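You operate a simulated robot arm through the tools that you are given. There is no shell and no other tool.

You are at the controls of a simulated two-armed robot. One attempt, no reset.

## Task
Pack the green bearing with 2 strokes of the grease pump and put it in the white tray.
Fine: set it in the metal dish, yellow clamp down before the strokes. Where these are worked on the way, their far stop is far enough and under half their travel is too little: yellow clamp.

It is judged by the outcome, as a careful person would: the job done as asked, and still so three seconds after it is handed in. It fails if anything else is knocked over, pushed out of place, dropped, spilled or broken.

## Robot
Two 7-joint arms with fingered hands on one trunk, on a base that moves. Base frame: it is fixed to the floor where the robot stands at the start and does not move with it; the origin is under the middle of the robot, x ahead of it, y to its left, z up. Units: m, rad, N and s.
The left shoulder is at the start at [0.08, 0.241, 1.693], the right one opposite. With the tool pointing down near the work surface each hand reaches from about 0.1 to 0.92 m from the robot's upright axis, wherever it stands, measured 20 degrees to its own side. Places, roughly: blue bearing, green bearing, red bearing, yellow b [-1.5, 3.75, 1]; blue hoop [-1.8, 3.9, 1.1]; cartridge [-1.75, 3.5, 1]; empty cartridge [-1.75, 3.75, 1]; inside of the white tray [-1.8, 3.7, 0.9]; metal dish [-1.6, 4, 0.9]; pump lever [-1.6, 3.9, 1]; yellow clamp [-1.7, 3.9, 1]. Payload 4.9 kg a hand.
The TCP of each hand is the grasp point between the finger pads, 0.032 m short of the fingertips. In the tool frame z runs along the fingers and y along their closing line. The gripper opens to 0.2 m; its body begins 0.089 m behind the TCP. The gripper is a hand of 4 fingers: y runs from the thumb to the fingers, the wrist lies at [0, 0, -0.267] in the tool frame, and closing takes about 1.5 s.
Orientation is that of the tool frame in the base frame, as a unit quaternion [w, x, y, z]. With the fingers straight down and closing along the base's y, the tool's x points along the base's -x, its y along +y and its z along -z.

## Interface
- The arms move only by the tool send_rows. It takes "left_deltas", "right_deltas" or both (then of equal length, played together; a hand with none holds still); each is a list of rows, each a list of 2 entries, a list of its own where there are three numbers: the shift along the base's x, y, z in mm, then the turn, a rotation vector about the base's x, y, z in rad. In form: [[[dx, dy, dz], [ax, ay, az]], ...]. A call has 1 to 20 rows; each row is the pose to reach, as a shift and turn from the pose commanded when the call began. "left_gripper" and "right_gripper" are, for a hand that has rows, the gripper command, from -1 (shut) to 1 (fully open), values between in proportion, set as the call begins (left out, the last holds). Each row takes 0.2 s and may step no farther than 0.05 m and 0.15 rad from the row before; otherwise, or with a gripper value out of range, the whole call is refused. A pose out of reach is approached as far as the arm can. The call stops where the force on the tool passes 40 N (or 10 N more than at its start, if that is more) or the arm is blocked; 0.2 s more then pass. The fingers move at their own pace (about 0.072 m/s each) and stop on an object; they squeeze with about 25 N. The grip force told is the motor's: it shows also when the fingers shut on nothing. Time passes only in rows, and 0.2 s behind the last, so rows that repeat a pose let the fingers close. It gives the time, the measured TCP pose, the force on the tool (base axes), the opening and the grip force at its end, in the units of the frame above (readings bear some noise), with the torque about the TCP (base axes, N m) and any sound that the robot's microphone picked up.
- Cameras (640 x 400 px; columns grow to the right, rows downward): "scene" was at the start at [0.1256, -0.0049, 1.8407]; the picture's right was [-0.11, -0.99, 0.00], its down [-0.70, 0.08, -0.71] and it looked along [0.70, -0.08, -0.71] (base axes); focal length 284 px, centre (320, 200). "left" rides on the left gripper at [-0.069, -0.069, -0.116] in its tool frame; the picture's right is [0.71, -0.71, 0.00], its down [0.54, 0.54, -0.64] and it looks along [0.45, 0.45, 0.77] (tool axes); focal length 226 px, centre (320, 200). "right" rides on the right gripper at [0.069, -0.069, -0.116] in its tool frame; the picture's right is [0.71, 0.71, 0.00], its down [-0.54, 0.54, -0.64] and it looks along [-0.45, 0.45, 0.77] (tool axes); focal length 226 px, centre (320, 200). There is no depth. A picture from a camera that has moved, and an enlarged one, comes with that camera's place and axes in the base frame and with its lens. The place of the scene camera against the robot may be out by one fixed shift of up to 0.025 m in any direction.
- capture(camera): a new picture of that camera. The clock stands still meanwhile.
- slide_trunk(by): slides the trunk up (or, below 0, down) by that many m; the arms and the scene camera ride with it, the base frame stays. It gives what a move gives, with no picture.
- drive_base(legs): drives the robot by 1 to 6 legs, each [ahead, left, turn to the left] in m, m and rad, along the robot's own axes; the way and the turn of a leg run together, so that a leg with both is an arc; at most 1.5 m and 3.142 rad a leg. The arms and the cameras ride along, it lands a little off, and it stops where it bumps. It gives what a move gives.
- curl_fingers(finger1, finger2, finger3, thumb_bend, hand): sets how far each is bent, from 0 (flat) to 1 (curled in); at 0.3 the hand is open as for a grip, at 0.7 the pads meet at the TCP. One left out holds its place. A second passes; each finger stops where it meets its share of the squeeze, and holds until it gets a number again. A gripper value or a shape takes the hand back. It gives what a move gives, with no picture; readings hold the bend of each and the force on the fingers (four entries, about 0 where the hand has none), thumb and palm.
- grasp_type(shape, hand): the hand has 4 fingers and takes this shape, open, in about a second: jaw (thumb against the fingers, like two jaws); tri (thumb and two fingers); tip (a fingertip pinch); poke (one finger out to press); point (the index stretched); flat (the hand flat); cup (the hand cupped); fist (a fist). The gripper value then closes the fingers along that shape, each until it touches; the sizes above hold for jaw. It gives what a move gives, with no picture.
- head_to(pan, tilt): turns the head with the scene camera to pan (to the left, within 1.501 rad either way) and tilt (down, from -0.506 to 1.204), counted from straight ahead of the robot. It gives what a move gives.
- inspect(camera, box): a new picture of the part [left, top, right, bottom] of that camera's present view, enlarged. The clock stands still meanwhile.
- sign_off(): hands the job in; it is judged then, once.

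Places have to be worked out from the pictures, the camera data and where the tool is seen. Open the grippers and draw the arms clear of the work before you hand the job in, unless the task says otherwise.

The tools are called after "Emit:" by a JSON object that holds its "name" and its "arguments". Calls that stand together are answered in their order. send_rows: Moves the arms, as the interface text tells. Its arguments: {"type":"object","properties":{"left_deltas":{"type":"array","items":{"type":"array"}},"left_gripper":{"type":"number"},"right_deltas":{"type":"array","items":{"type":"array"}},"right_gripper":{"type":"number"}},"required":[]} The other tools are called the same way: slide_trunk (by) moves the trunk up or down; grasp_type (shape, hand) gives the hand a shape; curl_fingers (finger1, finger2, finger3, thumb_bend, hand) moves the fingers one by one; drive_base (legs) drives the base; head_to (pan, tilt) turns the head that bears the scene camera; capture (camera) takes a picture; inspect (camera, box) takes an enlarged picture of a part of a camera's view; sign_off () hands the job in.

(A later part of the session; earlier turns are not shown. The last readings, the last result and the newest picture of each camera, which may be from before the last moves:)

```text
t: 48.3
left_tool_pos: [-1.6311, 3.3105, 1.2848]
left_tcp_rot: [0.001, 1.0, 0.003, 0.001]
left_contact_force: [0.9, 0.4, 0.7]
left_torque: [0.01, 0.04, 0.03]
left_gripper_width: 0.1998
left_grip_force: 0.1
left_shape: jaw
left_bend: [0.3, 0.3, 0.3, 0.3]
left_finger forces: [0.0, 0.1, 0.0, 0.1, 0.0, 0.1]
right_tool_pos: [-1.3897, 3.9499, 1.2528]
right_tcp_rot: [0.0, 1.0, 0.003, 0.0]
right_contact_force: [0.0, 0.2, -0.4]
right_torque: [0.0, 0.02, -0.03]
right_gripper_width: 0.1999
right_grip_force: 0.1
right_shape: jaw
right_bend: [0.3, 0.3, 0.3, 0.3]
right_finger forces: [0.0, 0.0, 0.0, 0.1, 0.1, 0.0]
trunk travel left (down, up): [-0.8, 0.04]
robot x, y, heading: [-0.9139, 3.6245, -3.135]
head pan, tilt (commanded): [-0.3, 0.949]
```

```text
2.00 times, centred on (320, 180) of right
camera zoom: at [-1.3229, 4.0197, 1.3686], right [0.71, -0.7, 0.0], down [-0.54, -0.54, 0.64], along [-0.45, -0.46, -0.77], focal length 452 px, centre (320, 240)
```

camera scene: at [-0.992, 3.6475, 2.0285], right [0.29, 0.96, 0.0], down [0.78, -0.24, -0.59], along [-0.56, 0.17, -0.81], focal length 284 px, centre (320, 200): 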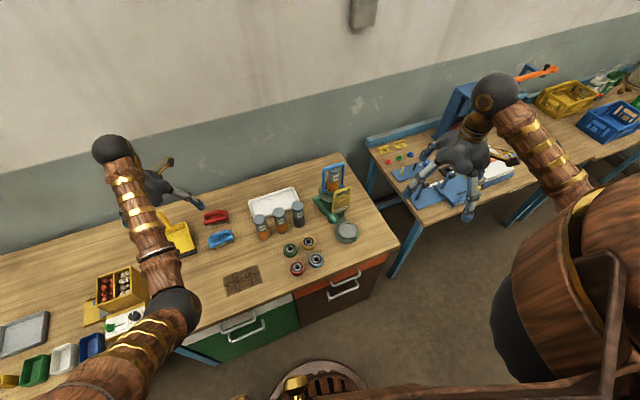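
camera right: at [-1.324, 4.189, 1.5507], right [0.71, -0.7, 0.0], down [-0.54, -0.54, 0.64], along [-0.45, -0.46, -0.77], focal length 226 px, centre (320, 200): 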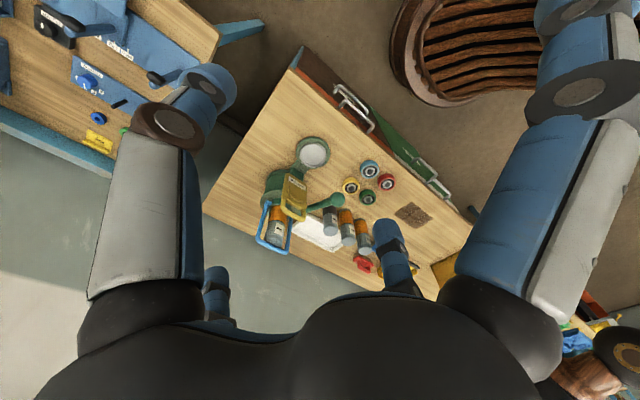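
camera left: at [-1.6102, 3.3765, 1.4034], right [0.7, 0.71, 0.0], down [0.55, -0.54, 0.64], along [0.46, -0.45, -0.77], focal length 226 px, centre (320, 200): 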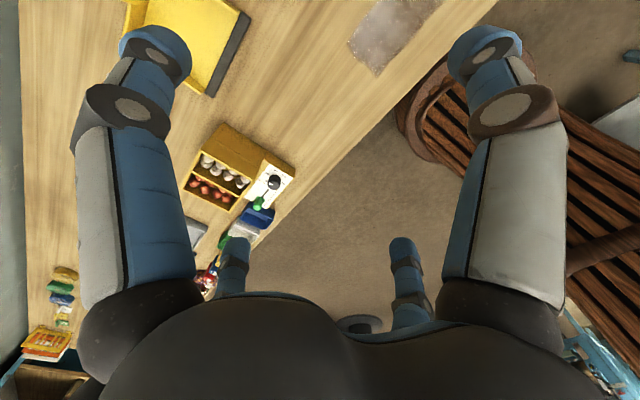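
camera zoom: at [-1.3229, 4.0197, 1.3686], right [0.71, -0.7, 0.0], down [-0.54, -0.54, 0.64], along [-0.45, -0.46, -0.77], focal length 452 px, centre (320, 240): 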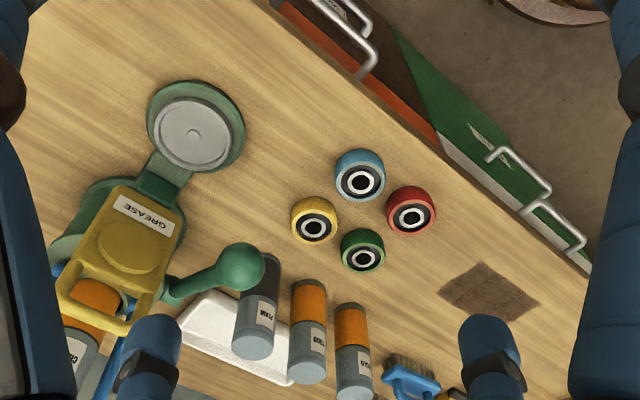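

Clear view from here. I take a second viewpoint further left and lower to triangulate the bearings and cartridges.

Emit:
{"name": "send_rows", "arguments": {"right_deltas": [[[0, -45, -10], [0, 0, 0]], [[0, -90, -20], [0, 0, 0]], [[0, -135, -40], [0, 0, 0]], [[0, -180, -60], [0, 0, 0]], [[0, -220, -85], [0, 0, 0]], [[0, -230, -100], [0, 0, 0]], [[0, -230, -100], [0, 0, 0]]]}}

Emit:
{"name": "inspect", "arguments": {"camera": "right", "box": [160, 80, 480, 280]}}

```text
t: 49.9
left_tool_pos: [-1.6317, 3.3104, 1.2846]
left_tcp_rot: [0.001, 1.0, 0.003, 0.0]
left_contact_force: [0.8, 1.3, 0.8]
left_torque: [-0.03, 0.04, -0.01]
left_gripper_width: 0.1998
left_grip_force: 0.1
left_shape: jaw
left_bend: [0.3, 0.3, 0.3, 0.3]
left_finger forces: [0.0, 0.0, 0.0, 0.0, 0.1, 0.0]
right_tool_pos: [-1.3921, 3.7204, 1.155]
right_tcp_rot: [0.001, 1.0, 0.003, 0.0]
right_contact_force: [-0.3, 0.7, -0.3]
right_torque: [0.02, 0.01, 0.02]
right_gripper_width: 0.1999
right_grip_force: 0.0
right_shape: jaw
right_bend: [0.3, 0.3, 0.3, 0.3]
right_finger forces: [0.0, 0.1, 0.0, 0.0, 0.1, 0.0]
trunk travel left (down, up): [-0.8, 0.04]
robot x, y, heading: [-0.9169, 3.6252, -3.137]
head pan, tilt (commanded): [-0.3, 0.949]
```

```text
2.00 times, centred on (320, 180) of right
camera zoom: at [-1.3246, 3.7896, 1.2708], right [0.71, -0.7, 0.0], down [-0.54, -0.54, 0.64], along [-0.45, -0.46, -0.77], focal length 452 px, centre (320, 240)
```

zoom: 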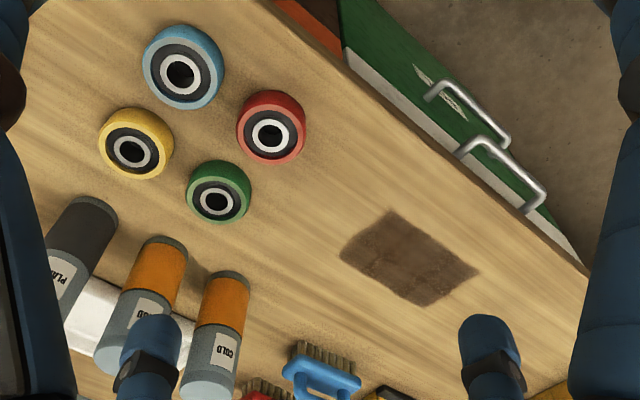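

Triangulation gives green (-1.578, 3.679), yellow (-1.583, 3.767), red (-1.483, 3.693), bench top ≈ 0.88; cartridges at x ≈ -1.69. Next I view the pump from its right side for precise clamp, ball and dish places.

Emit:
{"name": "send_rows", "arguments": {"right_deltas": [[[0, 30, 35], [0, 0, 0]], [[0, 70, 65], [0, 0, 0]], [[0, 115, 85], [0, 0, 0]], [[0, 160, 95], [0, 0, 0]], [[0, 205, 95], [0, 0, 0]], [[0, 250, 95], [0, 0, 0]], [[0, 295, 95], [0, 0, 0]], [[-15, 335, 95], [0, 0, 0]], [[-40, 370, 95], [0, 0, 0]], [[-65, 400, 95], [0, 0, 0]], [[-65, 400, 95], [0, 0, 0]]]}}

Emit:
{"name": "inspect", "arguments": {"camera": "right", "box": [160, 80, 480, 280]}}

```text
t: 52.3
left_tool_pos: [-1.6314, 3.3091, 1.284]
left_tcp_rot: [-0.001, 1.0, 0.003, 0.001]
left_contact_force: [0.6, -0.3, 0.2]
left_torque: [-0.04, -0.01, 0.01]
left_gripper_width: 0.2
left_grip_force: 0.1
left_shape: jaw
left_bend: [0.3, 0.3, 0.3, 0.3]
left_finger forces: [0.0, 0.0, 0.1, 0.0, 0.0, 0.0]
right_tool_pos: [-1.4552, 4.1189, 1.2492]
right_tcp_rot: [0.001, 1.0, 0.002, 0.0]
right_contact_force: [-0.5, -0.3, 0.5]
right_torque: [0.0, -0.01, -0.02]
right_gripper_width: 0.1996
right_grip_force: 0.0
right_shape: jaw
right_bend: [0.3, 0.3, 0.3, 0.3]
right_finger forces: [0.1, 0.0, 0.0, 0.0, 0.0, 0.0]
trunk travel left (down, up): [-0.8, 0.04]
robot x, y, heading: [-0.9127, 3.6231, -3.136]
head pan, tilt (commanded): [-0.3, 0.949]
```

```text
2.00 times, centred on (320, 180) of right
camera zoom: at [-1.3879, 4.1887, 1.3654], right [0.71, -0.7, 0.0], down [-0.54, -0.54, 0.64], along [-0.45, -0.46, -0.77], focal length 452 px, centre (320, 240)
```

zoom: 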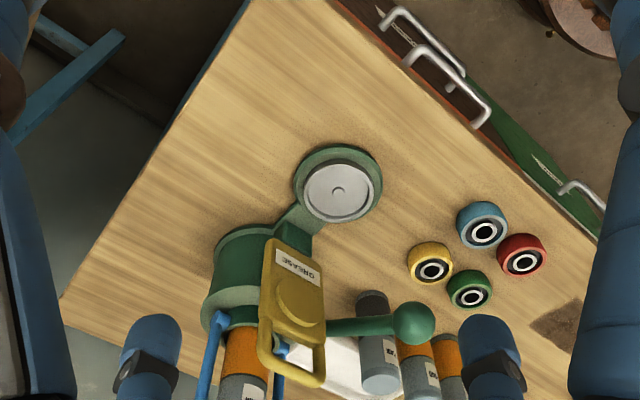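

Dish nub is at (-1.590, 3.954, 0.895), ball at (-1.571, 3.871, 1.067), clamp plate upright from z 0.94 to 1.116 at x ≈ -1.667. I check the "tri" shape as a possible narrower grasp.

Emit:
{"name": "grasp_type", "arguments": {"shape": "tri", "hand": "right"}}

Emit:
{"name": "capture", "arguments": {"camera": "right"}}

Emit:
{"name": "capture", "arguments": {"camera": "scene"}}

```text
t: 53.2
left_tool_pos: [-1.6311, 3.3097, 1.2849]
left_tcp_rot: [0.0, 1.0, 0.004, 0.001]
left_contact_force: [0.1, -0.3, -0.3]
left_torque: [0.01, -0.03, -0.03]
left_gripper_width: 0.1998
left_grip_force: 0.1
left_shape: jaw
left_bend: [0.3, 0.3, 0.3, 0.3]
left_finger forces: [0.0, 0.1, 0.0, 0.0, 0.0, 0.0]
right_tool_pos: [-1.4558, 4.1198, 1.2489]
right_tcp_rot: [0.0, 1.0, 0.003, 0.0]
right_contact_force: [-0.3, 0.8, -0.5]
right_torque: [0.01, 0.01, 0.0]
right_gripper_width: 0.1998
right_grip_force: 0.1
right_shape: tri
right_bend: [0.3, 0.3, 0.3, 0.3]
right_finger forces: [0.1, 0.0, 0.0, 0.1, 0.0, 0.0]
trunk travel left (down, up): [-0.8, 0.04]
robot x, y, heading: [-0.9153, 3.6208, -3.134]
head pan, tilt (commanded): [-0.3, 0.949]
```

```text
taken
camera right: at [-1.3876, 4.1884, 1.3653], right [0.71, -0.7, 0.0], down [-0.54, -0.54, 0.64], along [-0.45, -0.46, -0.77], focal length 226 px, centre (320, 200)
```

right: 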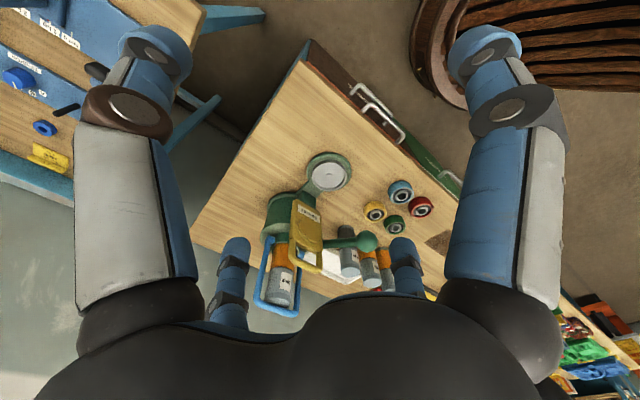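

```text
taken
camera scene: at [-1.0003, 3.648, 2.028], right [0.29, 0.96, 0.0], down [0.78, -0.24, -0.58], along [-0.56, 0.17, -0.81], focal length 284 px, centre (320, 200)
```

scene: 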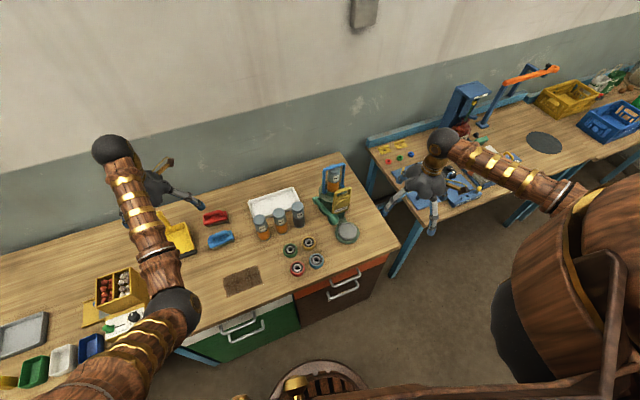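

The tri shape does not change finger directions. I look closely at the dish and clamp from this spot to judge rim height and the clamp's hinge.

Emit:
{"name": "inspect", "arguments": {"camera": "right", "box": [270, 130, 398, 210]}}

Emit:
{"name": "inspect", "arguments": {"camera": "right", "box": [240, 180, 400, 280]}}

Emit:
{"name": "inspect", "arguments": {"camera": "scene", "box": [310, 155, 374, 255]}}

```text
5.00 times, centred on (334, 170) of right
camera zoom: at [-1.3876, 4.1884, 1.3653], right [0.71, -0.7, 0.0], down [-0.54, -0.54, 0.64], along [-0.45, -0.46, -0.77], focal length 1130 px, centre (250, 350)
```

zoom: 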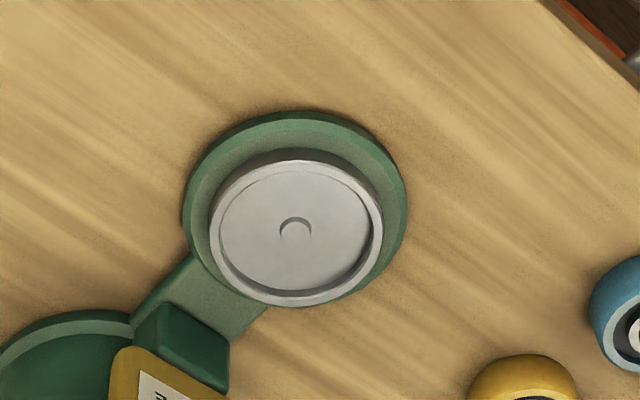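

```text
4.00 times, centred on (320, 230) of right
camera zoom: at [-1.3876, 4.1884, 1.3653], right [0.71, -0.7, 0.0], down [-0.54, -0.54, 0.64], along [-0.45, -0.46, -0.77], focal length 904 px, centre (320, 80)
```

zoom: 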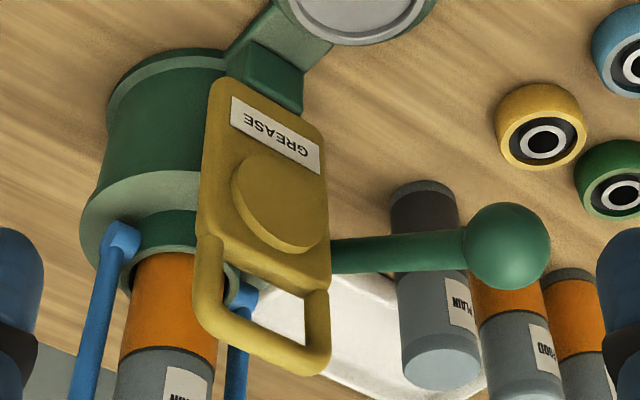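

```text
4.00 times, centred on (342, 205) of scene
camera zoom: at [-1.0003, 3.648, 2.028], right [0.29, 0.96, 0.0], down [0.78, -0.24, -0.58], along [-0.56, 0.17, -0.81], focal length 1136 px, centre (232, 180)
```

zoom: 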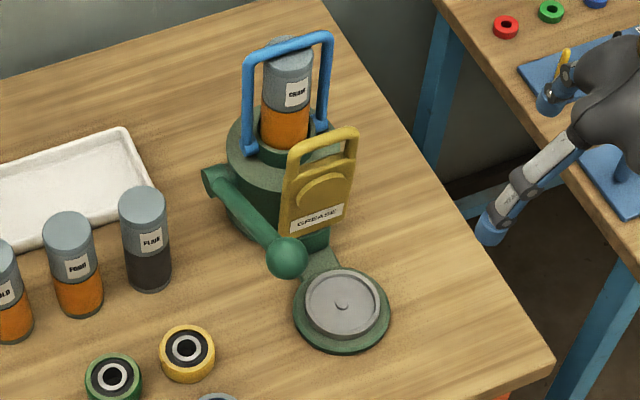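

The dish has a low rim, with a small nub; the bearing (about 63 mm) fits inside its ~77 mm floor. I return to jaw, narrow the opening to about 0.085, and carry the hand high over to the green bearing while yawing it so the digits lie on the diagonals.

Emit:
{"name": "grasp_type", "arguments": {"shape": "jaw", "hand": "right"}}

Emit:
{"name": "send_rows", "arguments": {"right_deltas": [[[5, -44, 0], [0, 0, -0.06]], [[10, -88, 0], [0, 0, -0.13]], [[15, -132, 0], [0, 0, -0.19]], [[20, -176, 0], [0, 0, -0.26]], [[25, -220, 0], [0, 0, -0.32]], [[30, -264, 0], [0, 0, -0.39]], [[30, -308, 0], [0, 0, -0.45]], [[30, -352, 0], [0, 0, -0.52]], [[20, -396, 0], [0, 0, -0.58]], [[-10, -430, 0], [0, 0, -0.646]], [[-50, -440, -20], [0, 0, -0.646]], [[-90, -440, -45], [0, 0, -0.646]], [[-122, -440, -80], [0, 0, -0.646]], [[-122, -440, -110], [0, 0, -0.646]], [[-122, -440, -110], [0, 0, -0.646]]], "right_gripper": -0.15}}

Emit:
{"name": "capture", "arguments": {"camera": "right"}}

Emit:
{"name": "capture", "arguments": {"camera": "scene"}}

```text
t: 54.1
left_tool_pos: [-1.6323, 3.3091, 1.2844]
left_tcp_rot: [0.001, 1.0, 0.004, 0.001]
left_contact_force: [-0.7, -0.5, -0.1]
left_torque: [0.06, 0.02, -0.02]
left_gripper_width: 0.2
left_grip_force: 0.1
left_shape: jaw
left_bend: [0.3, 0.3, 0.3, 0.3]
left_finger forces: [0.0, 0.0, 0.0, 0.0, 0.0, 0.1]
right_tool_pos: [-1.4545, 4.1186, 1.2492]
right_tcp_rot: [0.0, 1.0, 0.003, 0.0]
right_contact_force: [1.0, 0.4, 0.6]
right_torque: [-0.01, 0.01, 0.0]
right_gripper_width: 0.1998
right_grip_force: 0.0
right_shape: jaw
right_bend: [0.3, 0.3, 0.3, 0.3]
right_finger forces: [0.0, 0.1, 0.0, 0.0, 0.0, 0.1]
trunk travel left (down, up): [-0.8, 0.04]
robot x, y, heading: [-0.9133, 3.6217, -3.142]
head pan, tilt (commanded): [-0.3, 0.949]
```

```text
t: 57.3
left_tool_pos: [-1.6314, 3.3108, 1.2847]
left_tcp_rot: [0.0, 1.0, 0.004, 0.0]
left_contact_force: [0.1, 0.6, -0.4]
left_torque: [-0.03, 0.02, -0.01]
left_gripper_width: 0.2
left_grip_force: 0.1
left_shape: jaw
left_bend: [0.3, 0.3, 0.3, 0.3]
left_finger forces: [0.0, 0.0, 0.0, 0.0, 0.0, 0.0]
right_tool_pos: [-1.5769, 3.6793, 1.14]
right_tcp_rot: [0.0, 0.949, -0.314, 0.0]
right_contact_force: [-0.6, 0.8, -0.5]
right_torque: [-0.02, 0.04, 0.0]
right_gripper_width: 0.0853
right_grip_force: 0.1
right_shape: jaw
right_bend: [0.41, 0.41, 0.41, 0.4]
right_finger forces: [0.0, 0.1, 0.1, 0.1, 0.0, 0.1]
trunk travel left (down, up): [-0.8, 0.04]
robot x, y, heading: [-0.9122, 3.6211, -3.134]
head pan, tilt (commanded): [-0.3, 0.949]
```

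```text
taken
camera right: at [-1.4819, 3.6941, 1.2563], right [0.14, -0.99, 0.0], down [-0.76, -0.11, 0.64], along [-0.64, -0.09, -0.77], focal length 226 px, centre (320, 200)
```

right: 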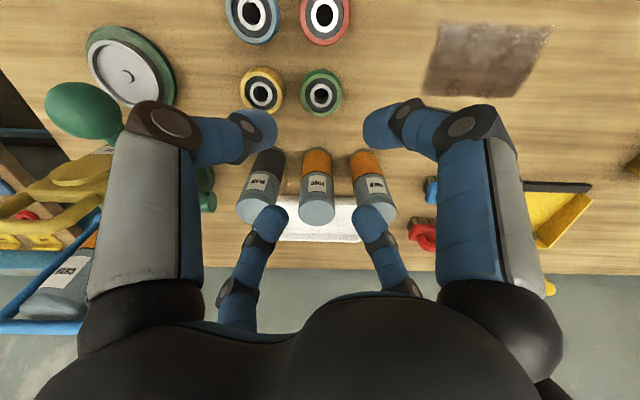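

```text
taken
camera scene: at [-0.9998, 3.6487, 2.028], right [0.29, 0.96, 0.0], down [0.78, -0.24, -0.58], along [-0.56, 0.17, -0.81], focal length 284 px, centre (320, 200)
```

scene: 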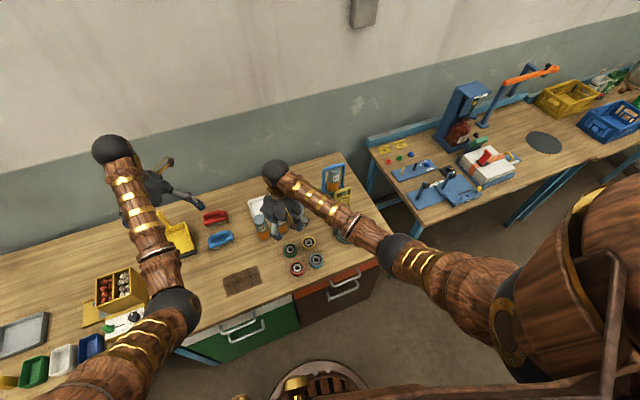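

The hand is above the green bearing with digits diagonal. I zoom in on the bearing from here to refine its centre and height before descending.

Emit:
{"name": "inspect", "arguments": {"camera": "right", "box": [240, 60, 400, 160]}}

Emit:
{"name": "inspect", "arguments": {"camera": "right", "box": [200, 120, 440, 270]}}

```text
4.00 times, centred on (320, 110) of right
camera zoom: at [-1.4819, 3.6941, 1.2563], right [0.14, -0.99, 0.0], down [-0.76, -0.11, 0.64], along [-0.64, -0.09, -0.77], focal length 904 px, centre (320, 560)
```

zoom: 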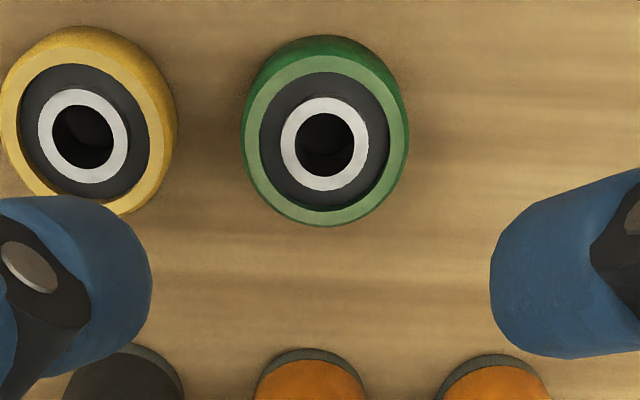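

```text
2.67 times, centred on (320, 195) of right
camera zoom: at [-1.4819, 3.6941, 1.2563], right [0.14, -0.99, 0.0], down [-0.76, -0.11, 0.64], along [-0.64, -0.09, -0.77], focal length 603 px, centre (320, 213)
```

zoom: 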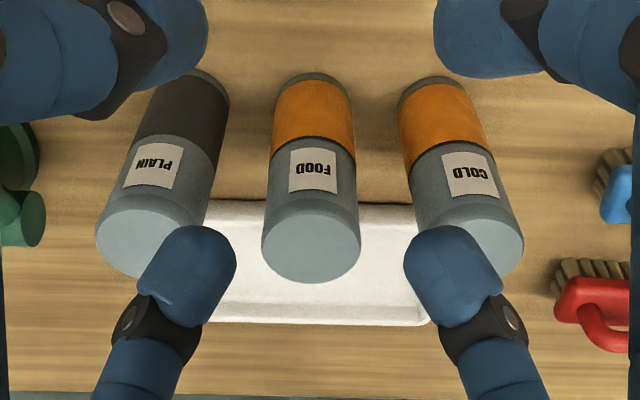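

The near-overhead view puts the green bearing centre at (-1.572, 3.679), top near z ≈ 0.91. I correct laterally, add a 5° lean away from the cartridges, and come down to a lower hover.

Emit:
{"name": "send_rows", "arguments": {"right_deltas": [[[2, 0, -20], [-0.035, 0.026, 0]], [[4, 0, -45], [-0.0695, 0.0524, 0]], [[4, 0, -70], [-0.0695, 0.0524, 0]], [[4, 0, -90], [-0.0695, 0.0524, 0]], [[4, 0, -90], [-0.0695, 0.0524, 0]]]}}

Emit:
{"name": "capture", "arguments": {"camera": "right"}}

Emit:
{"name": "inspect", "arguments": {"camera": "scene", "box": [230, 150, 358, 280]}}

```text
t: 58.5
left_tool_pos: [-1.6316, 3.3098, 1.2852]
left_tcp_rot: [0.0, 1.0, 0.004, 0.001]
left_contact_force: [0.7, 0.0, 1.0]
left_torque: [-0.04, 0.02, 0.0]
left_gripper_width: 0.1996
left_grip_force: 0.1
left_shape: jaw
left_bend: [0.3, 0.3, 0.3, 0.3]
left_finger forces: [0.0, 0.0, 0.0, 0.0, 0.0, 0.0]
right_tool_pos: [-1.5744, 3.6788, 1.0476]
right_tcp_rot: [0.041, 0.948, -0.314, -0.014]
right_contact_force: [0.1, -0.4, 0.3]
right_torque: [-0.01, -0.03, 0.01]
right_gripper_width: 0.085
right_grip_force: 0.1
right_shape: jaw
right_bend: [0.41, 0.41, 0.41, 0.4]
right_finger forces: [0.1, 0.0, 0.0, 0.1, 0.0, 0.0]
trunk travel left (down, up): [-0.8, 0.04]
robot x, y, heading: [-0.9136, 3.6246, -3.134]
head pan, tilt (commanded): [-0.3, 0.949]
```

```text
taken
camera right: at [-1.4733, 3.7021, 1.1579], right [0.15, -0.99, 0.06], down [-0.72, -0.06, 0.69], along [-0.68, -0.14, -0.72], focal length 226 px, centre (320, 200)
```

right: 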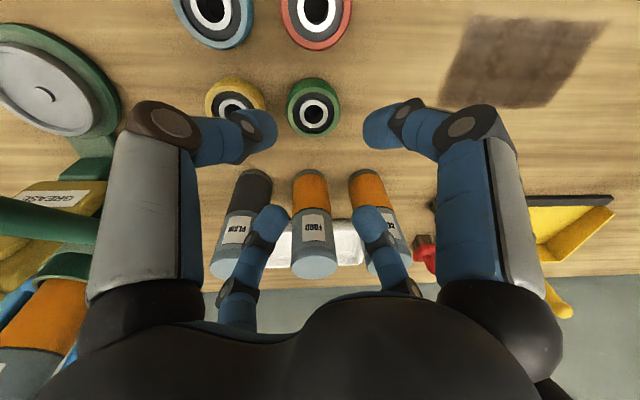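

```text
3.08 times, centred on (294, 215) of scene
camera zoom: at [-1.0003, 3.6482, 2.028], right [0.29, 0.96, 0.0], down [0.78, -0.24, -0.58], along [-0.56, 0.17, -0.81], focal length 874 px, centre (400, 154)
```

zoom: 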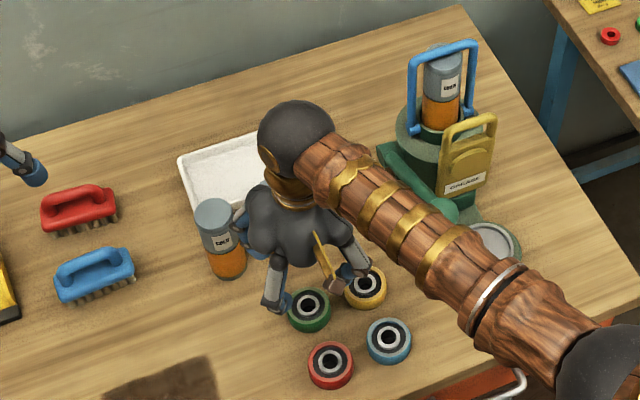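

I zoom on the bearing from this lower hover for a finer estimate of the lateral offset.

Emit:
{"name": "inspect", "arguments": {"camera": "right", "box": [240, 60, 400, 160]}}

```text
4.00 times, centred on (320, 110) of right
camera zoom: at [-1.4733, 3.7021, 1.1579], right [0.15, -0.99, 0.06], down [-0.72, -0.06, 0.69], along [-0.68, -0.14, -0.72], focal length 904 px, centre (320, 560)
```

zoom: 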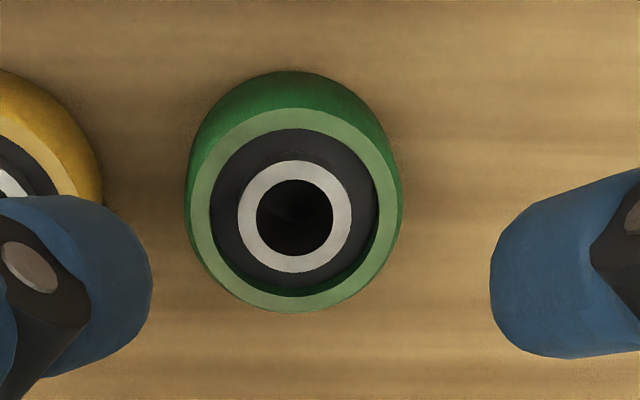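

All views agree now: green ring at (-1.574, 3.679, 0.912), bench about 0.886, and the digits have ~10 mm clearance to yellow, red and the cartridges. I descend to z ≈ 0.945 and check.

Emit:
{"name": "send_rows", "arguments": {"right_deltas": [[[1, 1, -30], [0, 0, 0]], [[1, 1, -60], [0, 0, 0]], [[1, 1, -80], [0, 0, 0]], [[1, 1, -95], [0, 0, 0]], [[1, 1, -102], [0, 0, 0]], [[1, 1, -102], [0, 0, 0]]]}}

Emit:
{"name": "capture", "arguments": {"camera": "right"}}

Emit:
{"name": "inspect", "arguments": {"camera": "scene", "box": [250, 180, 346, 290]}}

```text
t: 59.9
left_tool_pos: [-1.6319, 3.3103, 1.2845]
left_tcp_rot: [0.0, 1.0, 0.003, 0.001]
left_contact_force: [-0.7, -0.1, -0.2]
left_torque: [-0.03, 0.02, 0.03]
left_gripper_width: 0.1998
left_grip_force: 0.0
left_shape: jaw
left_bend: [0.3, 0.3, 0.3, 0.3]
left_finger forces: [0.1, 0.1, 0.0, 0.1, 0.0, 0.0]
right_tool_pos: [-1.5738, 3.6796, 0.946]
right_tcp_rot: [0.042, 0.948, -0.315, -0.014]
right_contact_force: [0.6, 0.5, 0.0]
right_torque: [-0.02, 0.01, 0.0]
right_gripper_width: 0.085
right_grip_force: 0.1
right_shape: jaw
right_bend: [0.41, 0.41, 0.41, 0.4]
right_finger forces: [0.1, 0.0, 0.0, 0.0, 0.1, 0.0]
trunk travel left (down, up): [-0.8, 0.04]
robot x, y, heading: [-0.9113, 3.6218, -3.139]
head pan, tilt (commanded): [-0.3, 0.949]
```

```text
taken
camera right: at [-1.472, 3.7019, 1.0562], right [0.15, -0.99, 0.06], down [-0.72, -0.06, 0.69], along [-0.68, -0.14, -0.72], focal length 226 px, centre (320, 200)
```

right: 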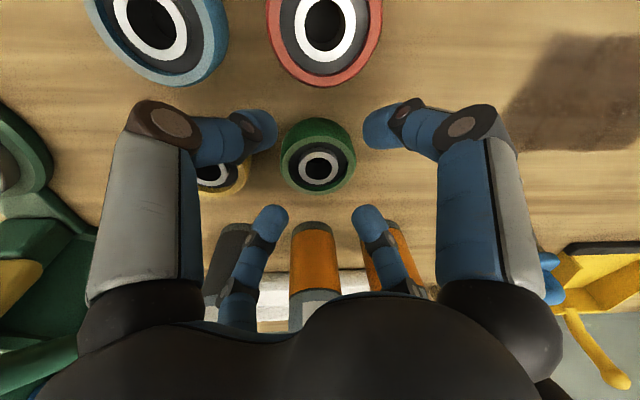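

```text
3.64 times, centred on (298, 235) of scene
camera zoom: at [-1.0008, 3.6481, 2.028], right [0.29, 0.96, 0.0], down [0.78, -0.24, -0.58], along [-0.56, 0.17, -0.81], focal length 1033 px, centre (400, 73)
```

zoom: 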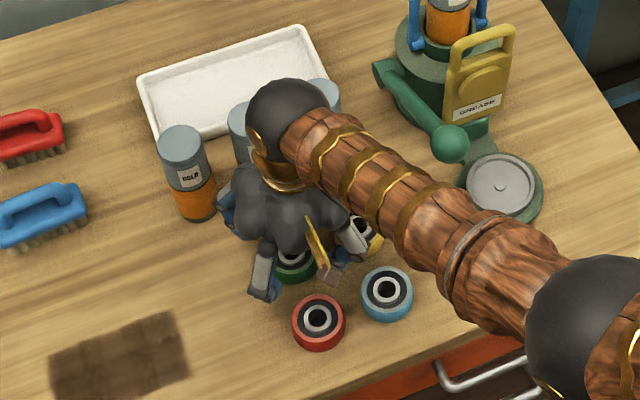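

The bearing is centred among the four fingertips. I descend the last ~18 mm slowly.

Emit:
{"name": "send_rows", "arguments": {"right_deltas": [[[0, 0, -6], [0, 0, 0]], [[0, 0, -12], [0, 0, 0]], [[0, 0, -17], [0, 0, 0]], [[0, 0, -17], [0, 0, 0]]]}}

Emit:
{"name": "capture", "arguments": {"camera": "right"}}

```text
t: 60.9
left_tool_pos: [-1.6311, 3.3107, 1.2844]
left_tcp_rot: [0.0, 1.0, 0.002, 0.001]
left_contact_force: [-0.7, -0.5, 1.4]
left_torque: [0.01, -0.05, 0.02]
left_gripper_width: 0.1997
left_grip_force: 0.1
left_shape: jaw
left_bend: [0.3, 0.3, 0.3, 0.3]
left_finger forces: [0.1, 0.1, 0.0, 0.1, 0.0, 0.0]
right_tool_pos: [-1.5742, 3.6803, 0.9316]
right_tcp_rot: [0.041, 0.948, -0.315, -0.014]
right_contact_force: [-0.1, 0.2, 0.2]
right_torque: [-0.01, -0.02, -0.03]
right_gripper_width: 0.0853
right_grip_force: 0.1
right_shape: jaw
right_bend: [0.41, 0.41, 0.41, 0.4]
right_finger forces: [0.0, 0.0, 0.0, 0.0, 0.0, 0.0]
trunk travel left (down, up): [-0.8, 0.04]
robot x, y, heading: [-0.9146, 3.6228, -3.131]
head pan, tilt (commanded): [-0.3, 0.949]
```

```text
taken
camera right: at [-1.4721, 3.7025, 1.0399], right [0.15, -0.99, 0.06], down [-0.72, -0.06, 0.69], along [-0.68, -0.14, -0.72], focal length 226 px, centre (320, 200)
```

right: 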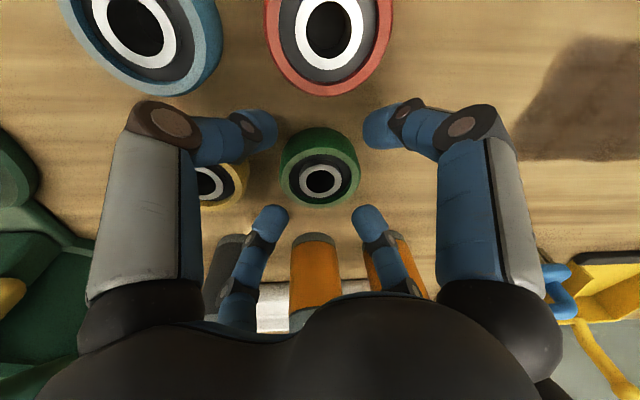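

No contact yet; I go down another 4 mm and then close the hand on the bearing.

Emit:
{"name": "send_rows", "arguments": {"right_deltas": [[[0, 0, -3], [0, 0, 0]], [[0, 0, -5], [0, 0, 0]], [[0, 0, -5], [0, 0, 0]]]}}

Emit:
{"name": "inspect", "arguments": {"camera": "right", "box": [220, 80, 420, 260]}}

```text
t: 61.7
left_tool_pos: [-1.6325, 3.3096, 1.2841]
left_tcp_rot: [0.0, 1.0, 0.004, 0.002]
left_contact_force: [0.2, -0.1, 0.4]
left_torque: [0.0, 0.02, 0.0]
left_gripper_width: 0.1999
left_grip_force: 0.0
left_shape: jaw
left_bend: [0.3, 0.3, 0.3, 0.3]
left_finger forces: [0.1, 0.1, 0.0, 0.0, 0.0, 0.0]
right_tool_pos: [-1.5742, 3.6785, 0.9254]
right_tcp_rot: [0.04, 0.948, -0.315, -0.014]
right_contact_force: [-0.1, -0.6, 1.1]
right_torque: [0.0, -0.01, 0.02]
right_gripper_width: 0.0853
right_grip_force: 0.2
right_shape: jaw
right_bend: [0.41, 0.41, 0.41, 0.4]
right_finger forces: [0.0, 0.1, 0.0, 0.1, 0.0, 0.0]
trunk travel left (down, up): [-0.8, 0.04]
robot x, y, heading: [-0.9118, 3.6221, -3.141]
head pan, tilt (commanded): [-0.3, 0.949]
```

```text
2.22 times, centred on (320, 170) of right
camera zoom: at [-1.4723, 3.7021, 1.0351], right [0.15, -0.99, 0.06], down [-0.72, -0.06, 0.69], along [-0.68, -0.14, -0.72], focal length 502 px, centre (320, 267)
```

zoom: 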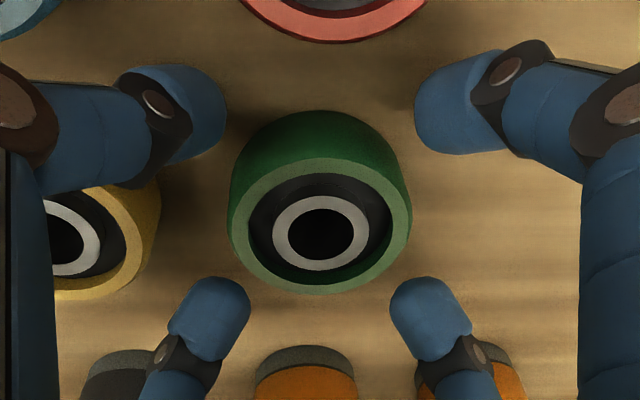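

The tips surround the bearing at about mid-height. I close the gripper and let the fingers settle.

Emit:
{"name": "send_rows", "arguments": {"right_deltas": [[[0, 0, 0], [0, 0, 0]], [[0, 0, 0], [0, 0, 0]], [[0, 0, 0], [0, 0, 0]], [[0, 0, 0], [0, 0, 0]], [[0, 0, 0], [0, 0, 0]], [[0, 0, 0], [0, 0, 0]]], "right_gripper": -1.0}}

Emit:
{"name": "inspect", "arguments": {"camera": "right", "box": [220, 80, 420, 260]}}

```text
t: 63.1
left_tool_pos: [-1.6325, 3.3114, 1.2847]
left_tcp_rot: [0.0, 1.0, 0.003, 0.002]
left_contact_force: [-0.6, 0.7, 0.0]
left_torque: [-0.03, 0.01, -0.02]
left_gripper_width: 0.1997
left_grip_force: 0.1
left_shape: jaw
left_bend: [0.3, 0.3, 0.3, 0.3]
left_finger forces: [0.0, 0.0, 0.1, 0.1, 0.0, 0.0]
right_tool_pos: [-1.5734, 3.6801, 0.9264]
right_tcp_rot: [0.041, 0.949, -0.314, -0.014]
right_contact_force: [0.4, -0.4, 0.6]
right_torque: [0.02, -0.04, -0.01]
right_gripper_width: 0.0564
right_grip_force: 25.0
right_shape: jaw
right_bend: [0.5, 0.49, 0.49, 0.48]
right_finger forces: [21.7, 22.3, 22.3, 0.0, 22.0, 0.1]
trunk travel left (down, up): [-0.8, 0.04]
robot x, y, heading: [-0.9173, 3.6265, -3.137]
head pan, tilt (commanded): [-0.3, 0.949]
```

```text
2.22 times, centred on (320, 170) of right
camera zoom: at [-1.4724, 3.7021, 1.0349], right [0.15, -0.99, 0.06], down [-0.72, -0.06, 0.69], along [-0.67, -0.14, -0.72], focal length 502 px, centre (320, 267)
```

zoom: 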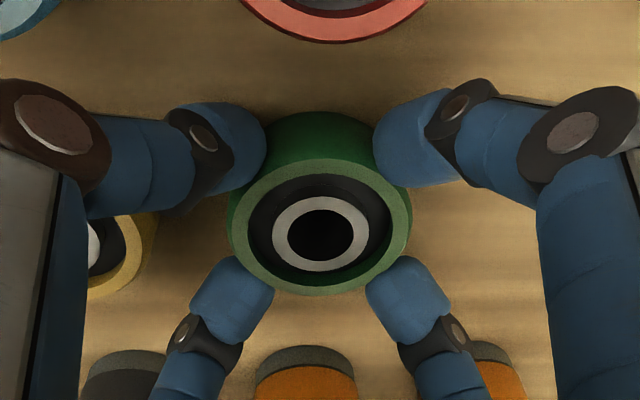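

All four digits hold with ~22 N each. I lift straight up and check that the bearing comes along.

Emit:
{"name": "send_rows", "arguments": {"right_deltas": [[[0, 0, 20], [0, 0, 0]], [[0, 0, 50], [0, 0, 0]], [[0, 0, 95], [0, 0, 0]], [[0, 0, 140], [0, 0, 0]], [[0, 0, 185], [0, 0, 0]], [[0, 0, 230], [0, 0, 0]], [[0, 0, 270], [0, 0, 0]], [[0, 0, 270], [0, 0, 0]]]}}

Emit:
{"name": "capture", "arguments": {"camera": "right"}}

Emit:
{"name": "capture", "arguments": {"camera": "scene"}}

```text
t: 64.9
left_tool_pos: [-1.6329, 3.3102, 1.2847]
left_tcp_rot: [0.0, 1.0, 0.003, 0.001]
left_contact_force: [0.4, -0.2, -1.2]
left_torque: [0.0, 0.02, 0.0]
left_gripper_width: 0.1997
left_grip_force: 0.0
left_shape: jaw
left_bend: [0.3, 0.3, 0.3, 0.3]
left_finger forces: [0.0, 0.1, 0.0, 0.0, 0.0, 0.0]
right_tool_pos: [-1.5733, 3.6805, 1.196]
right_tcp_rot: [0.041, 0.948, -0.314, -0.014]
right_contact_force: [-0.5, 0.3, -3.6]
right_torque: [0.03, -0.04, -0.02]
right_gripper_width: 0.0562
right_grip_force: 24.9
right_shape: jaw
right_bend: [0.5, 0.49, 0.49, 0.48]
right_finger forces: [21.8, 22.2, 22.3, 0.1, 21.9, 0.1]
trunk travel left (down, up): [-0.8, 0.04]
robot x, y, heading: [-0.9116, 3.624, -3.137]
head pan, tilt (commanded): [-0.3, 0.949]
```

```text
taken
camera right: at [-1.4727, 3.7025, 1.3047], right [0.15, -0.99, 0.06], down [-0.72, -0.06, 0.69], along [-0.67, -0.14, -0.72], focal length 226 px, centre (320, 200)
```

right: 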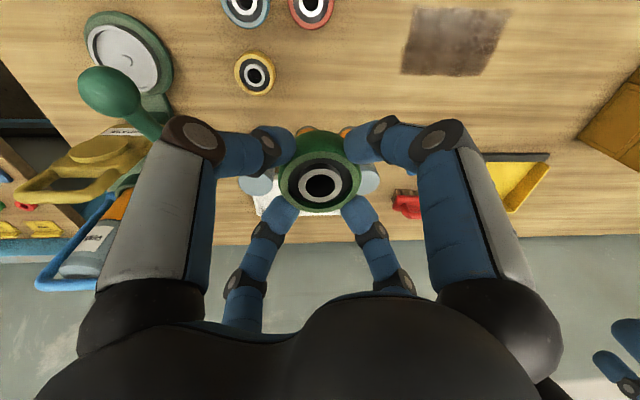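

```text
taken
camera scene: at [-1.0017, 3.6479, 2.0279], right [0.29, 0.96, 0.0], down [0.78, -0.24, -0.58], along [-0.56, 0.17, -0.81], focal length 284 px, centre (320, 200)
```

scene: 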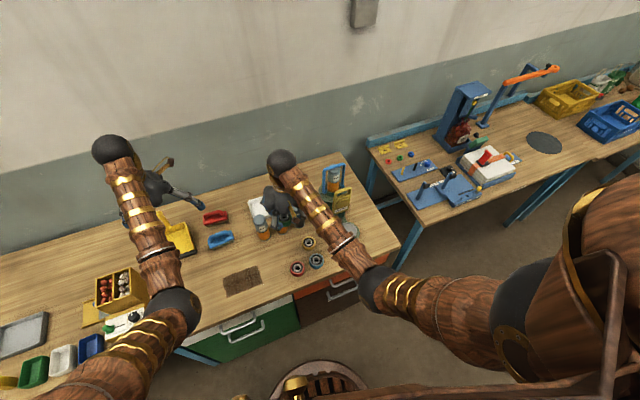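

The bearing is held firmly (about 0.35 kg). I raise it above the pump's height and carry it over to above the dish, with a small yaw so the digits straddle the clamp plate symmetrically.

Emit:
{"name": "send_rows", "arguments": {"right_deltas": [[[0, 0, 35], [0, 0, 0]], [[0, 15, 70], [0, 0, -0.01]], [[0, 55, 75], [0, 0, -0.02]], [[0, 100, 75], [0, 0, -0.03]], [[0, 145, 75], [0, 0, -0.04]], [[-5, 190, 75], [0, 0, -0.05]], [[-10, 230, 75], [0, 0, -0.06]], [[-16, 260, 75], [0, 0, -0.075]], [[-16, 272, 75], [0, 0, -0.075]], [[-16, 272, 75], [0, 0, -0.075]]]}}

Emit:
{"name": "capture", "arguments": {"camera": "right"}}

Emit:
{"name": "inspect", "arguments": {"camera": "right", "box": [220, 60, 420, 185]}}

Emit:
{"name": "inspect", "arguments": {"camera": "scene", "box": [270, 120, 430, 270]}}

```text
t: 67.1
left_tool_pos: [-1.6314, 3.3101, 1.2844]
left_tcp_rot: [-0.001, 1.0, 0.004, 0.001]
left_contact_force: [-0.5, 0.7, 0.0]
left_torque: [-0.02, -0.01, -0.01]
left_gripper_width: 0.1998
left_grip_force: 0.0
left_shape: jaw
left_bend: [0.3, 0.3, 0.3, 0.3]
left_finger forces: [0.1, 0.1, 0.1, 0.0, 0.0, 0.0]
right_tool_pos: [-1.5906, 3.9511, 1.2712]
right_tcp_rot: [0.041, 0.936, -0.35, -0.015]
right_contact_force: [-0.1, 0.3, -3.6]
right_torque: [0.01, -0.03, -0.05]
right_gripper_width: 0.0561
right_grip_force: 24.7
right_shape: jaw
right_bend: [0.5, 0.49, 0.49, 0.48]
right_finger forces: [21.7, 22.3, 22.5, 0.1, 21.6, 0.0]
trunk travel left (down, up): [-0.8, 0.04]
robot x, y, heading: [-0.9125, 3.624, -3.137]
head pan, tilt (commanded): [-0.3, 0.949]
```

```text
taken
camera right: at [-1.4882, 3.9661, 1.3806], right [0.07, -1.0, 0.06], down [-0.73, -0.01, 0.69], along [-0.68, -0.09, -0.72], focal length 226 px, centre (320, 200)
```

right: 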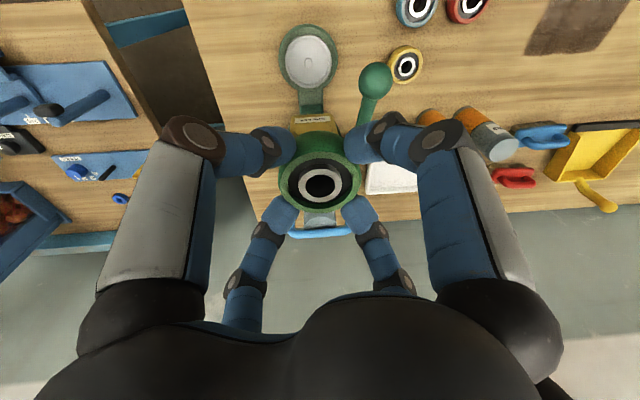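

```text
3.20 times, centred on (320, 122) of right
camera zoom: at [-1.4882, 3.9661, 1.3806], right [0.07, -1.0, 0.06], down [-0.73, -0.01, 0.69], along [-0.68, -0.09, -0.72], focal length 723 px, centre (320, 448)
```

zoom: 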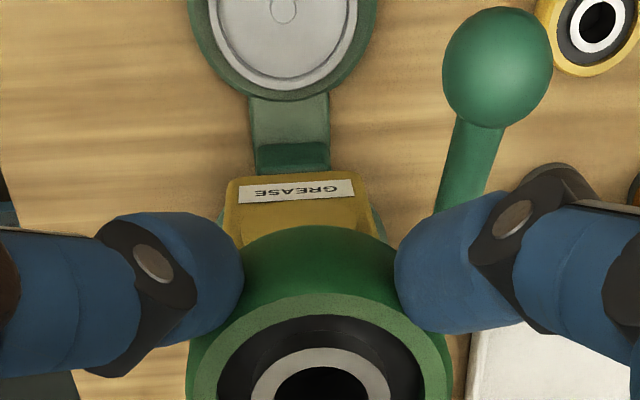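

```text
2.67 times, centred on (350, 195) of scene
camera zoom: at [-1.0012, 3.648, 2.0279], right [0.29, 0.96, 0.0], down [0.78, -0.24, -0.58], along [-0.56, 0.17, -0.81], focal length 757 px, centre (240, 213)
```

zoom: 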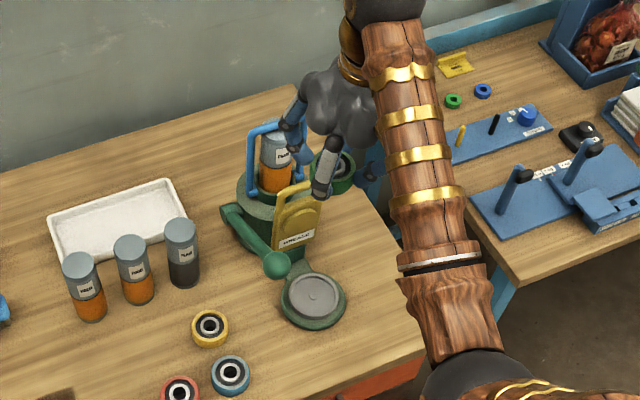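

The dish centre computed from here is (-1.591, 3.950), matching; the bearing hangs within 2 mm above it. I descend partway and check clearance to the clamp and the lever ball.

Emit:
{"name": "send_rows", "arguments": {"right_deltas": [[[0, 0, -40], [0, 0, 0]], [[0, 0, -80], [0, 0, 0]], [[0, 0, -120], [0, 0, 0]], [[0, 0, -160], [0, 0, 0]], [[0, 0, -190], [0, 0, 0]], [[0, 0, -190], [0, 0, 0]]]}}

Emit:
{"name": "capture", "arguments": {"camera": "right"}}

Emit:
{"name": "inspect", "arguments": {"camera": "scene", "box": [290, 150, 400, 260]}}

```text
t: 68.5
left_tool_pos: [-1.6315, 3.31, 1.2842]
left_tcp_rot: [0.0, 1.0, 0.004, 0.001]
left_contact_force: [0.1, 0.3, -0.6]
left_torque: [0.0, -0.01, 0.01]
left_gripper_width: 0.2
left_grip_force: 0.0
left_shape: jaw
left_bend: [0.3, 0.3, 0.3, 0.3]
left_finger forces: [0.0, 0.0, 0.1, 0.0, 0.0, 0.1]
right_tool_pos: [-1.5909, 3.9512, 1.0808]
right_tcp_rot: [0.041, 0.936, -0.35, -0.015]
right_contact_force: [-0.1, 0.3, -3.0]
right_torque: [0.01, -0.03, 0.01]
right_gripper_width: 0.0561
right_grip_force: 24.9
right_shape: jaw
right_bend: [0.5, 0.49, 0.49, 0.48]
right_finger forces: [21.6, 22.3, 22.4, 0.1, 21.7, 0.0]
trunk travel left (down, up): [-0.8, 0.04]
robot x, y, heading: [-0.9161, 3.6234, -3.139]
head pan, tilt (commanded): [-0.3, 0.949]
```

```text
taken
camera right: at [-1.4885, 3.9657, 1.1905], right [0.07, -1.0, 0.06], down [-0.73, -0.01, 0.69], along [-0.68, -0.09, -0.72], focal length 226 px, centre (320, 200)
```

right: 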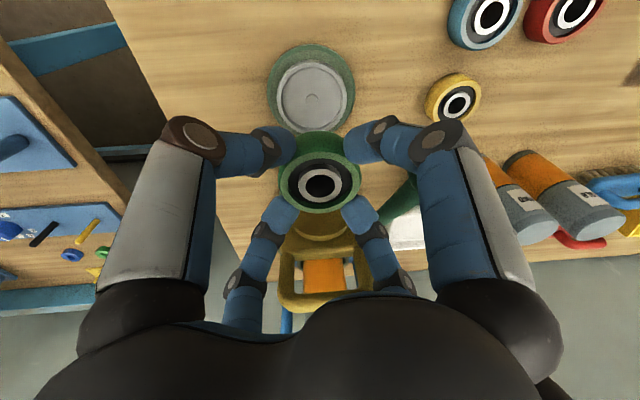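

```text
3.64 times, centred on (345, 205) of scene
camera zoom: at [-1.0014, 3.6482, 2.0279], right [0.29, 0.96, 0.0], down [0.78, -0.24, -0.58], along [-0.56, 0.17, -0.81], focal length 1033 px, centre (229, 182)
```

zoom: 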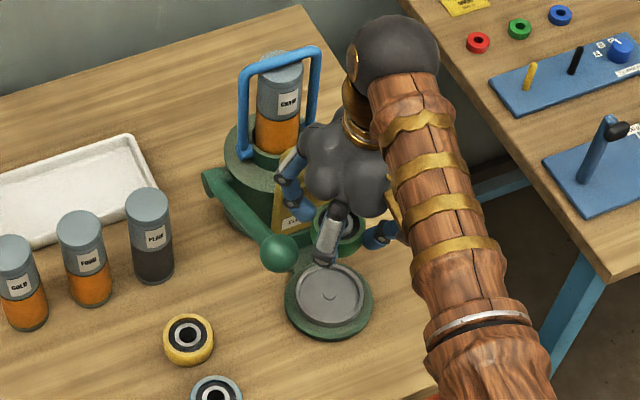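

No contact so far. I zoom on the far fingers next to the clamp handle to judge that clearance precisely.

Emit:
{"name": "inspect", "arguments": {"camera": "right", "box": [220, 180, 430, 320]}}

```text
2.86 times, centred on (325, 250) of right
camera zoom: at [-1.4885, 3.9657, 1.1905], right [0.07, -1.0, 0.06], down [-0.73, -0.01, 0.69], along [-0.68, -0.09, -0.72], focal length 646 px, centre (306, 57)
```

zoom: 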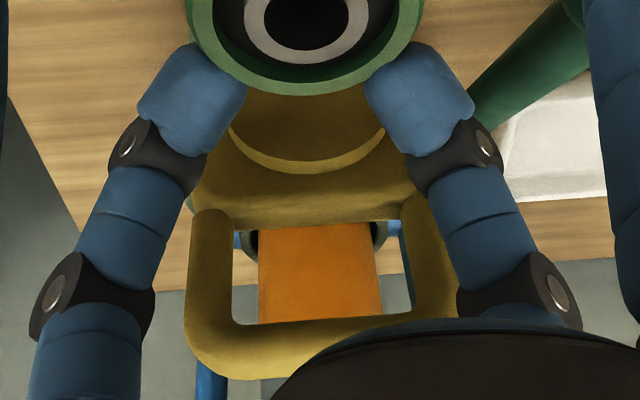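

The right far finger is almost touching the handle's edge in projection while the left one has ~9 mm. I yaw the hand by +3° and shift 1.5 mm toward me to equalise the gaps, then recheck.

Emit:
{"name": "send_rows", "arguments": {"right_deltas": [[[1.5, 0, 0], [0, 0, 0.03]], [[1.5, 0, 0], [0, 0, 0.055]], [[1.5, 0, 0], [0, 0, 0.055]]]}}

Emit:
{"name": "inspect", "arguments": {"camera": "right", "box": [220, 180, 430, 320]}}

Emit:
{"name": "inspect", "arguments": {"camera": "right", "box": [220, 40, 420, 180]}}

```text
t: 69.3
left_tool_pos: [-1.6334, 3.3111, 1.2847]
left_tcp_rot: [0.001, 1.0, 0.002, 0.002]
left_contact_force: [-0.1, -0.2, 0.0]
left_torque: [0.0, -0.01, 0.0]
left_gripper_width: 0.1996
left_grip_force: 0.0
left_shape: jaw
left_bend: [0.3, 0.3, 0.3, 0.3]
left_finger forces: [0.0, 0.0, 0.0, 0.0, 0.0, 0.1]
right_tool_pos: [-1.5879, 3.9518, 1.0805]
right_tcp_rot: [0.041, 0.945, -0.323, -0.014]
right_contact_force: [-0.3, -0.5, -3.4]
right_torque: [-0.01, 0.03, 0.02]
right_gripper_width: 0.0562
right_grip_force: 25.2
right_shape: jaw
right_bend: [0.5, 0.49, 0.49, 0.48]
right_finger forces: [21.6, 22.3, 22.4, 0.1, 21.7, 0.1]
trunk travel left (down, up): [-0.8, 0.04]
robot x, y, heading: [-0.9143, 3.6222, -3.137]
head pan, tilt (commanded): [-0.3, 0.949]
```

```text
2.86 times, centred on (325, 250) of right
camera zoom: at [-1.4871, 3.9723, 1.1903], right [0.13, -0.99, 0.06], down [-0.72, -0.05, 0.69], along [-0.68, -0.13, -0.72], focal length 646 px, centre (306, 57)
```

zoom: 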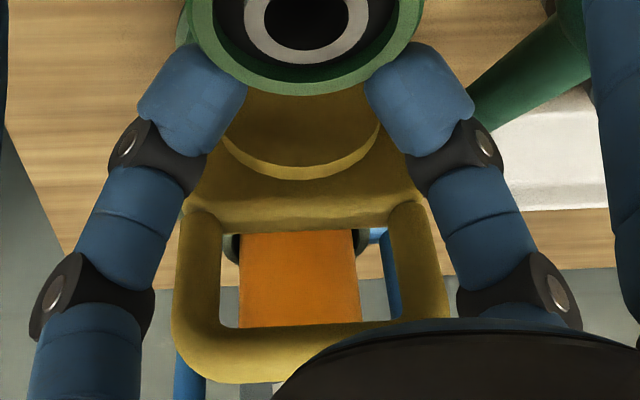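

```text
2.86 times, centred on (320, 110) of right
camera zoom: at [-1.4871, 3.9723, 1.1903], right [0.13, -0.99, 0.06], down [-0.72, -0.05, 0.69], along [-0.68, -0.13, -0.72], focal length 646 px, centre (320, 457)
```

zoom: 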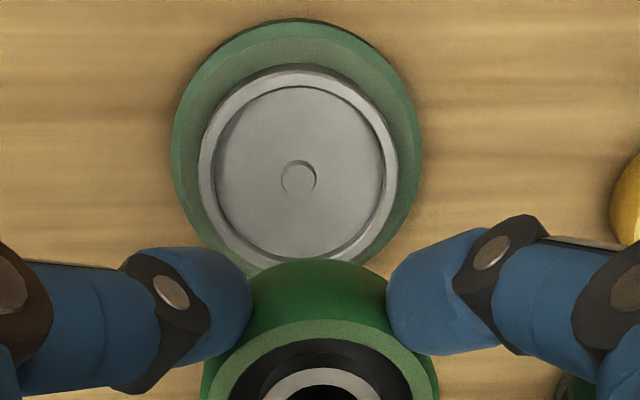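

Gaps are now about 5 mm and 3 mm, and the bearing is ~4 mm toward me from the dish centre (-1.5915, 3.9507). I descend further with this margin, stopping above the dish rim.

Emit:
{"name": "send_rows", "arguments": {"right_deltas": [[[0, 0, -30], [0, 0, 0]], [[0, 0, -60], [0, 0, 0]], [[0, 0, -90], [0, 0, 0]], [[0, 0, -105], [0, 0, 0]], [[0, 0, -115], [0, 0, 0]], [[0, 0, -115], [0, 0, 0]]]}}

Emit:
{"name": "capture", "arguments": {"camera": "right"}}

Emit:
{"name": "inspect", "arguments": {"camera": "scene", "box": [290, 150, 400, 260]}}

```text
t: 70.7
left_tool_pos: [-1.6321, 3.3096, 1.2842]
left_tcp_rot: [-0.001, 1.0, 0.004, 0.001]
left_contact_force: [-0.6, -0.9, 0.4]
left_torque: [0.01, 0.02, -0.02]
left_gripper_width: 0.1999
left_grip_force: 0.0
left_shape: jaw
left_bend: [0.3, 0.3, 0.3, 0.3]
left_finger forces: [0.1, 0.0, 0.0, 0.0, 0.0, 0.0]
right_tool_pos: [-1.5893, 3.9518, 0.9664]
right_tcp_rot: [0.041, 0.945, -0.324, -0.014]
right_contact_force: [-0.1, -0.7, -2.8]
right_torque: [0.0, -0.03, -0.02]
right_gripper_width: 0.0561
right_grip_force: 25.3
right_shape: jaw
right_bend: [0.5, 0.49, 0.49, 0.48]
right_finger forces: [21.5, 22.3, 22.5, 0.1, 21.6, 0.0]
trunk travel left (down, up): [-0.8, 0.04]
robot x, y, heading: [-0.918, 3.6237, -3.134]
head pan, tilt (commanded): [-0.3, 0.949]
```

```text
taken
camera right: at [-1.4876, 3.9719, 1.0752], right [0.13, -0.99, 0.06], down [-0.72, -0.05, 0.69], along [-0.68, -0.13, -0.72], focal length 226 px, centre (320, 200)
```

right: 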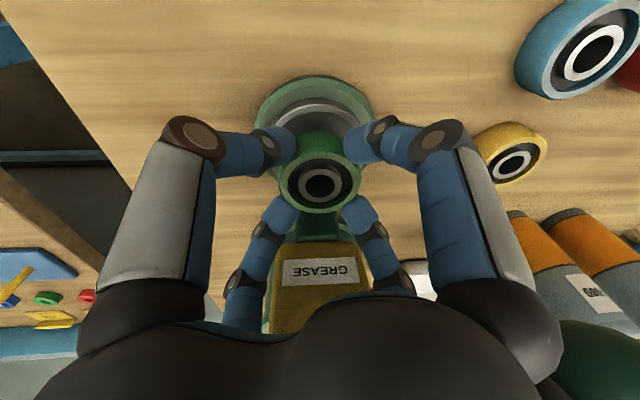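

```text
3.64 times, centred on (345, 205) of scene
camera zoom: at [-1.0016, 3.6483, 2.0279], right [0.29, 0.96, 0.0], down [0.78, -0.24, -0.58], along [-0.56, 0.17, -0.81], focal length 1033 px, centre (229, 182)
```

zoom: 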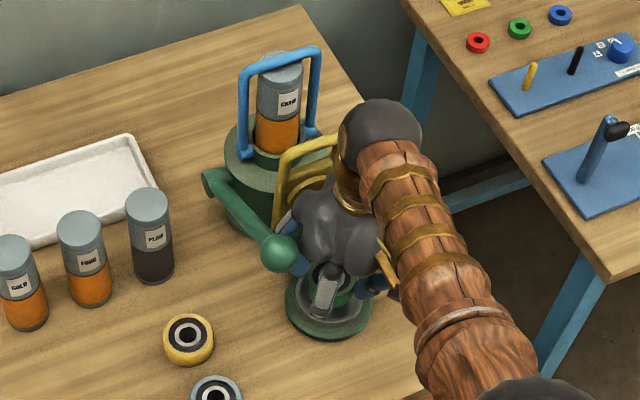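

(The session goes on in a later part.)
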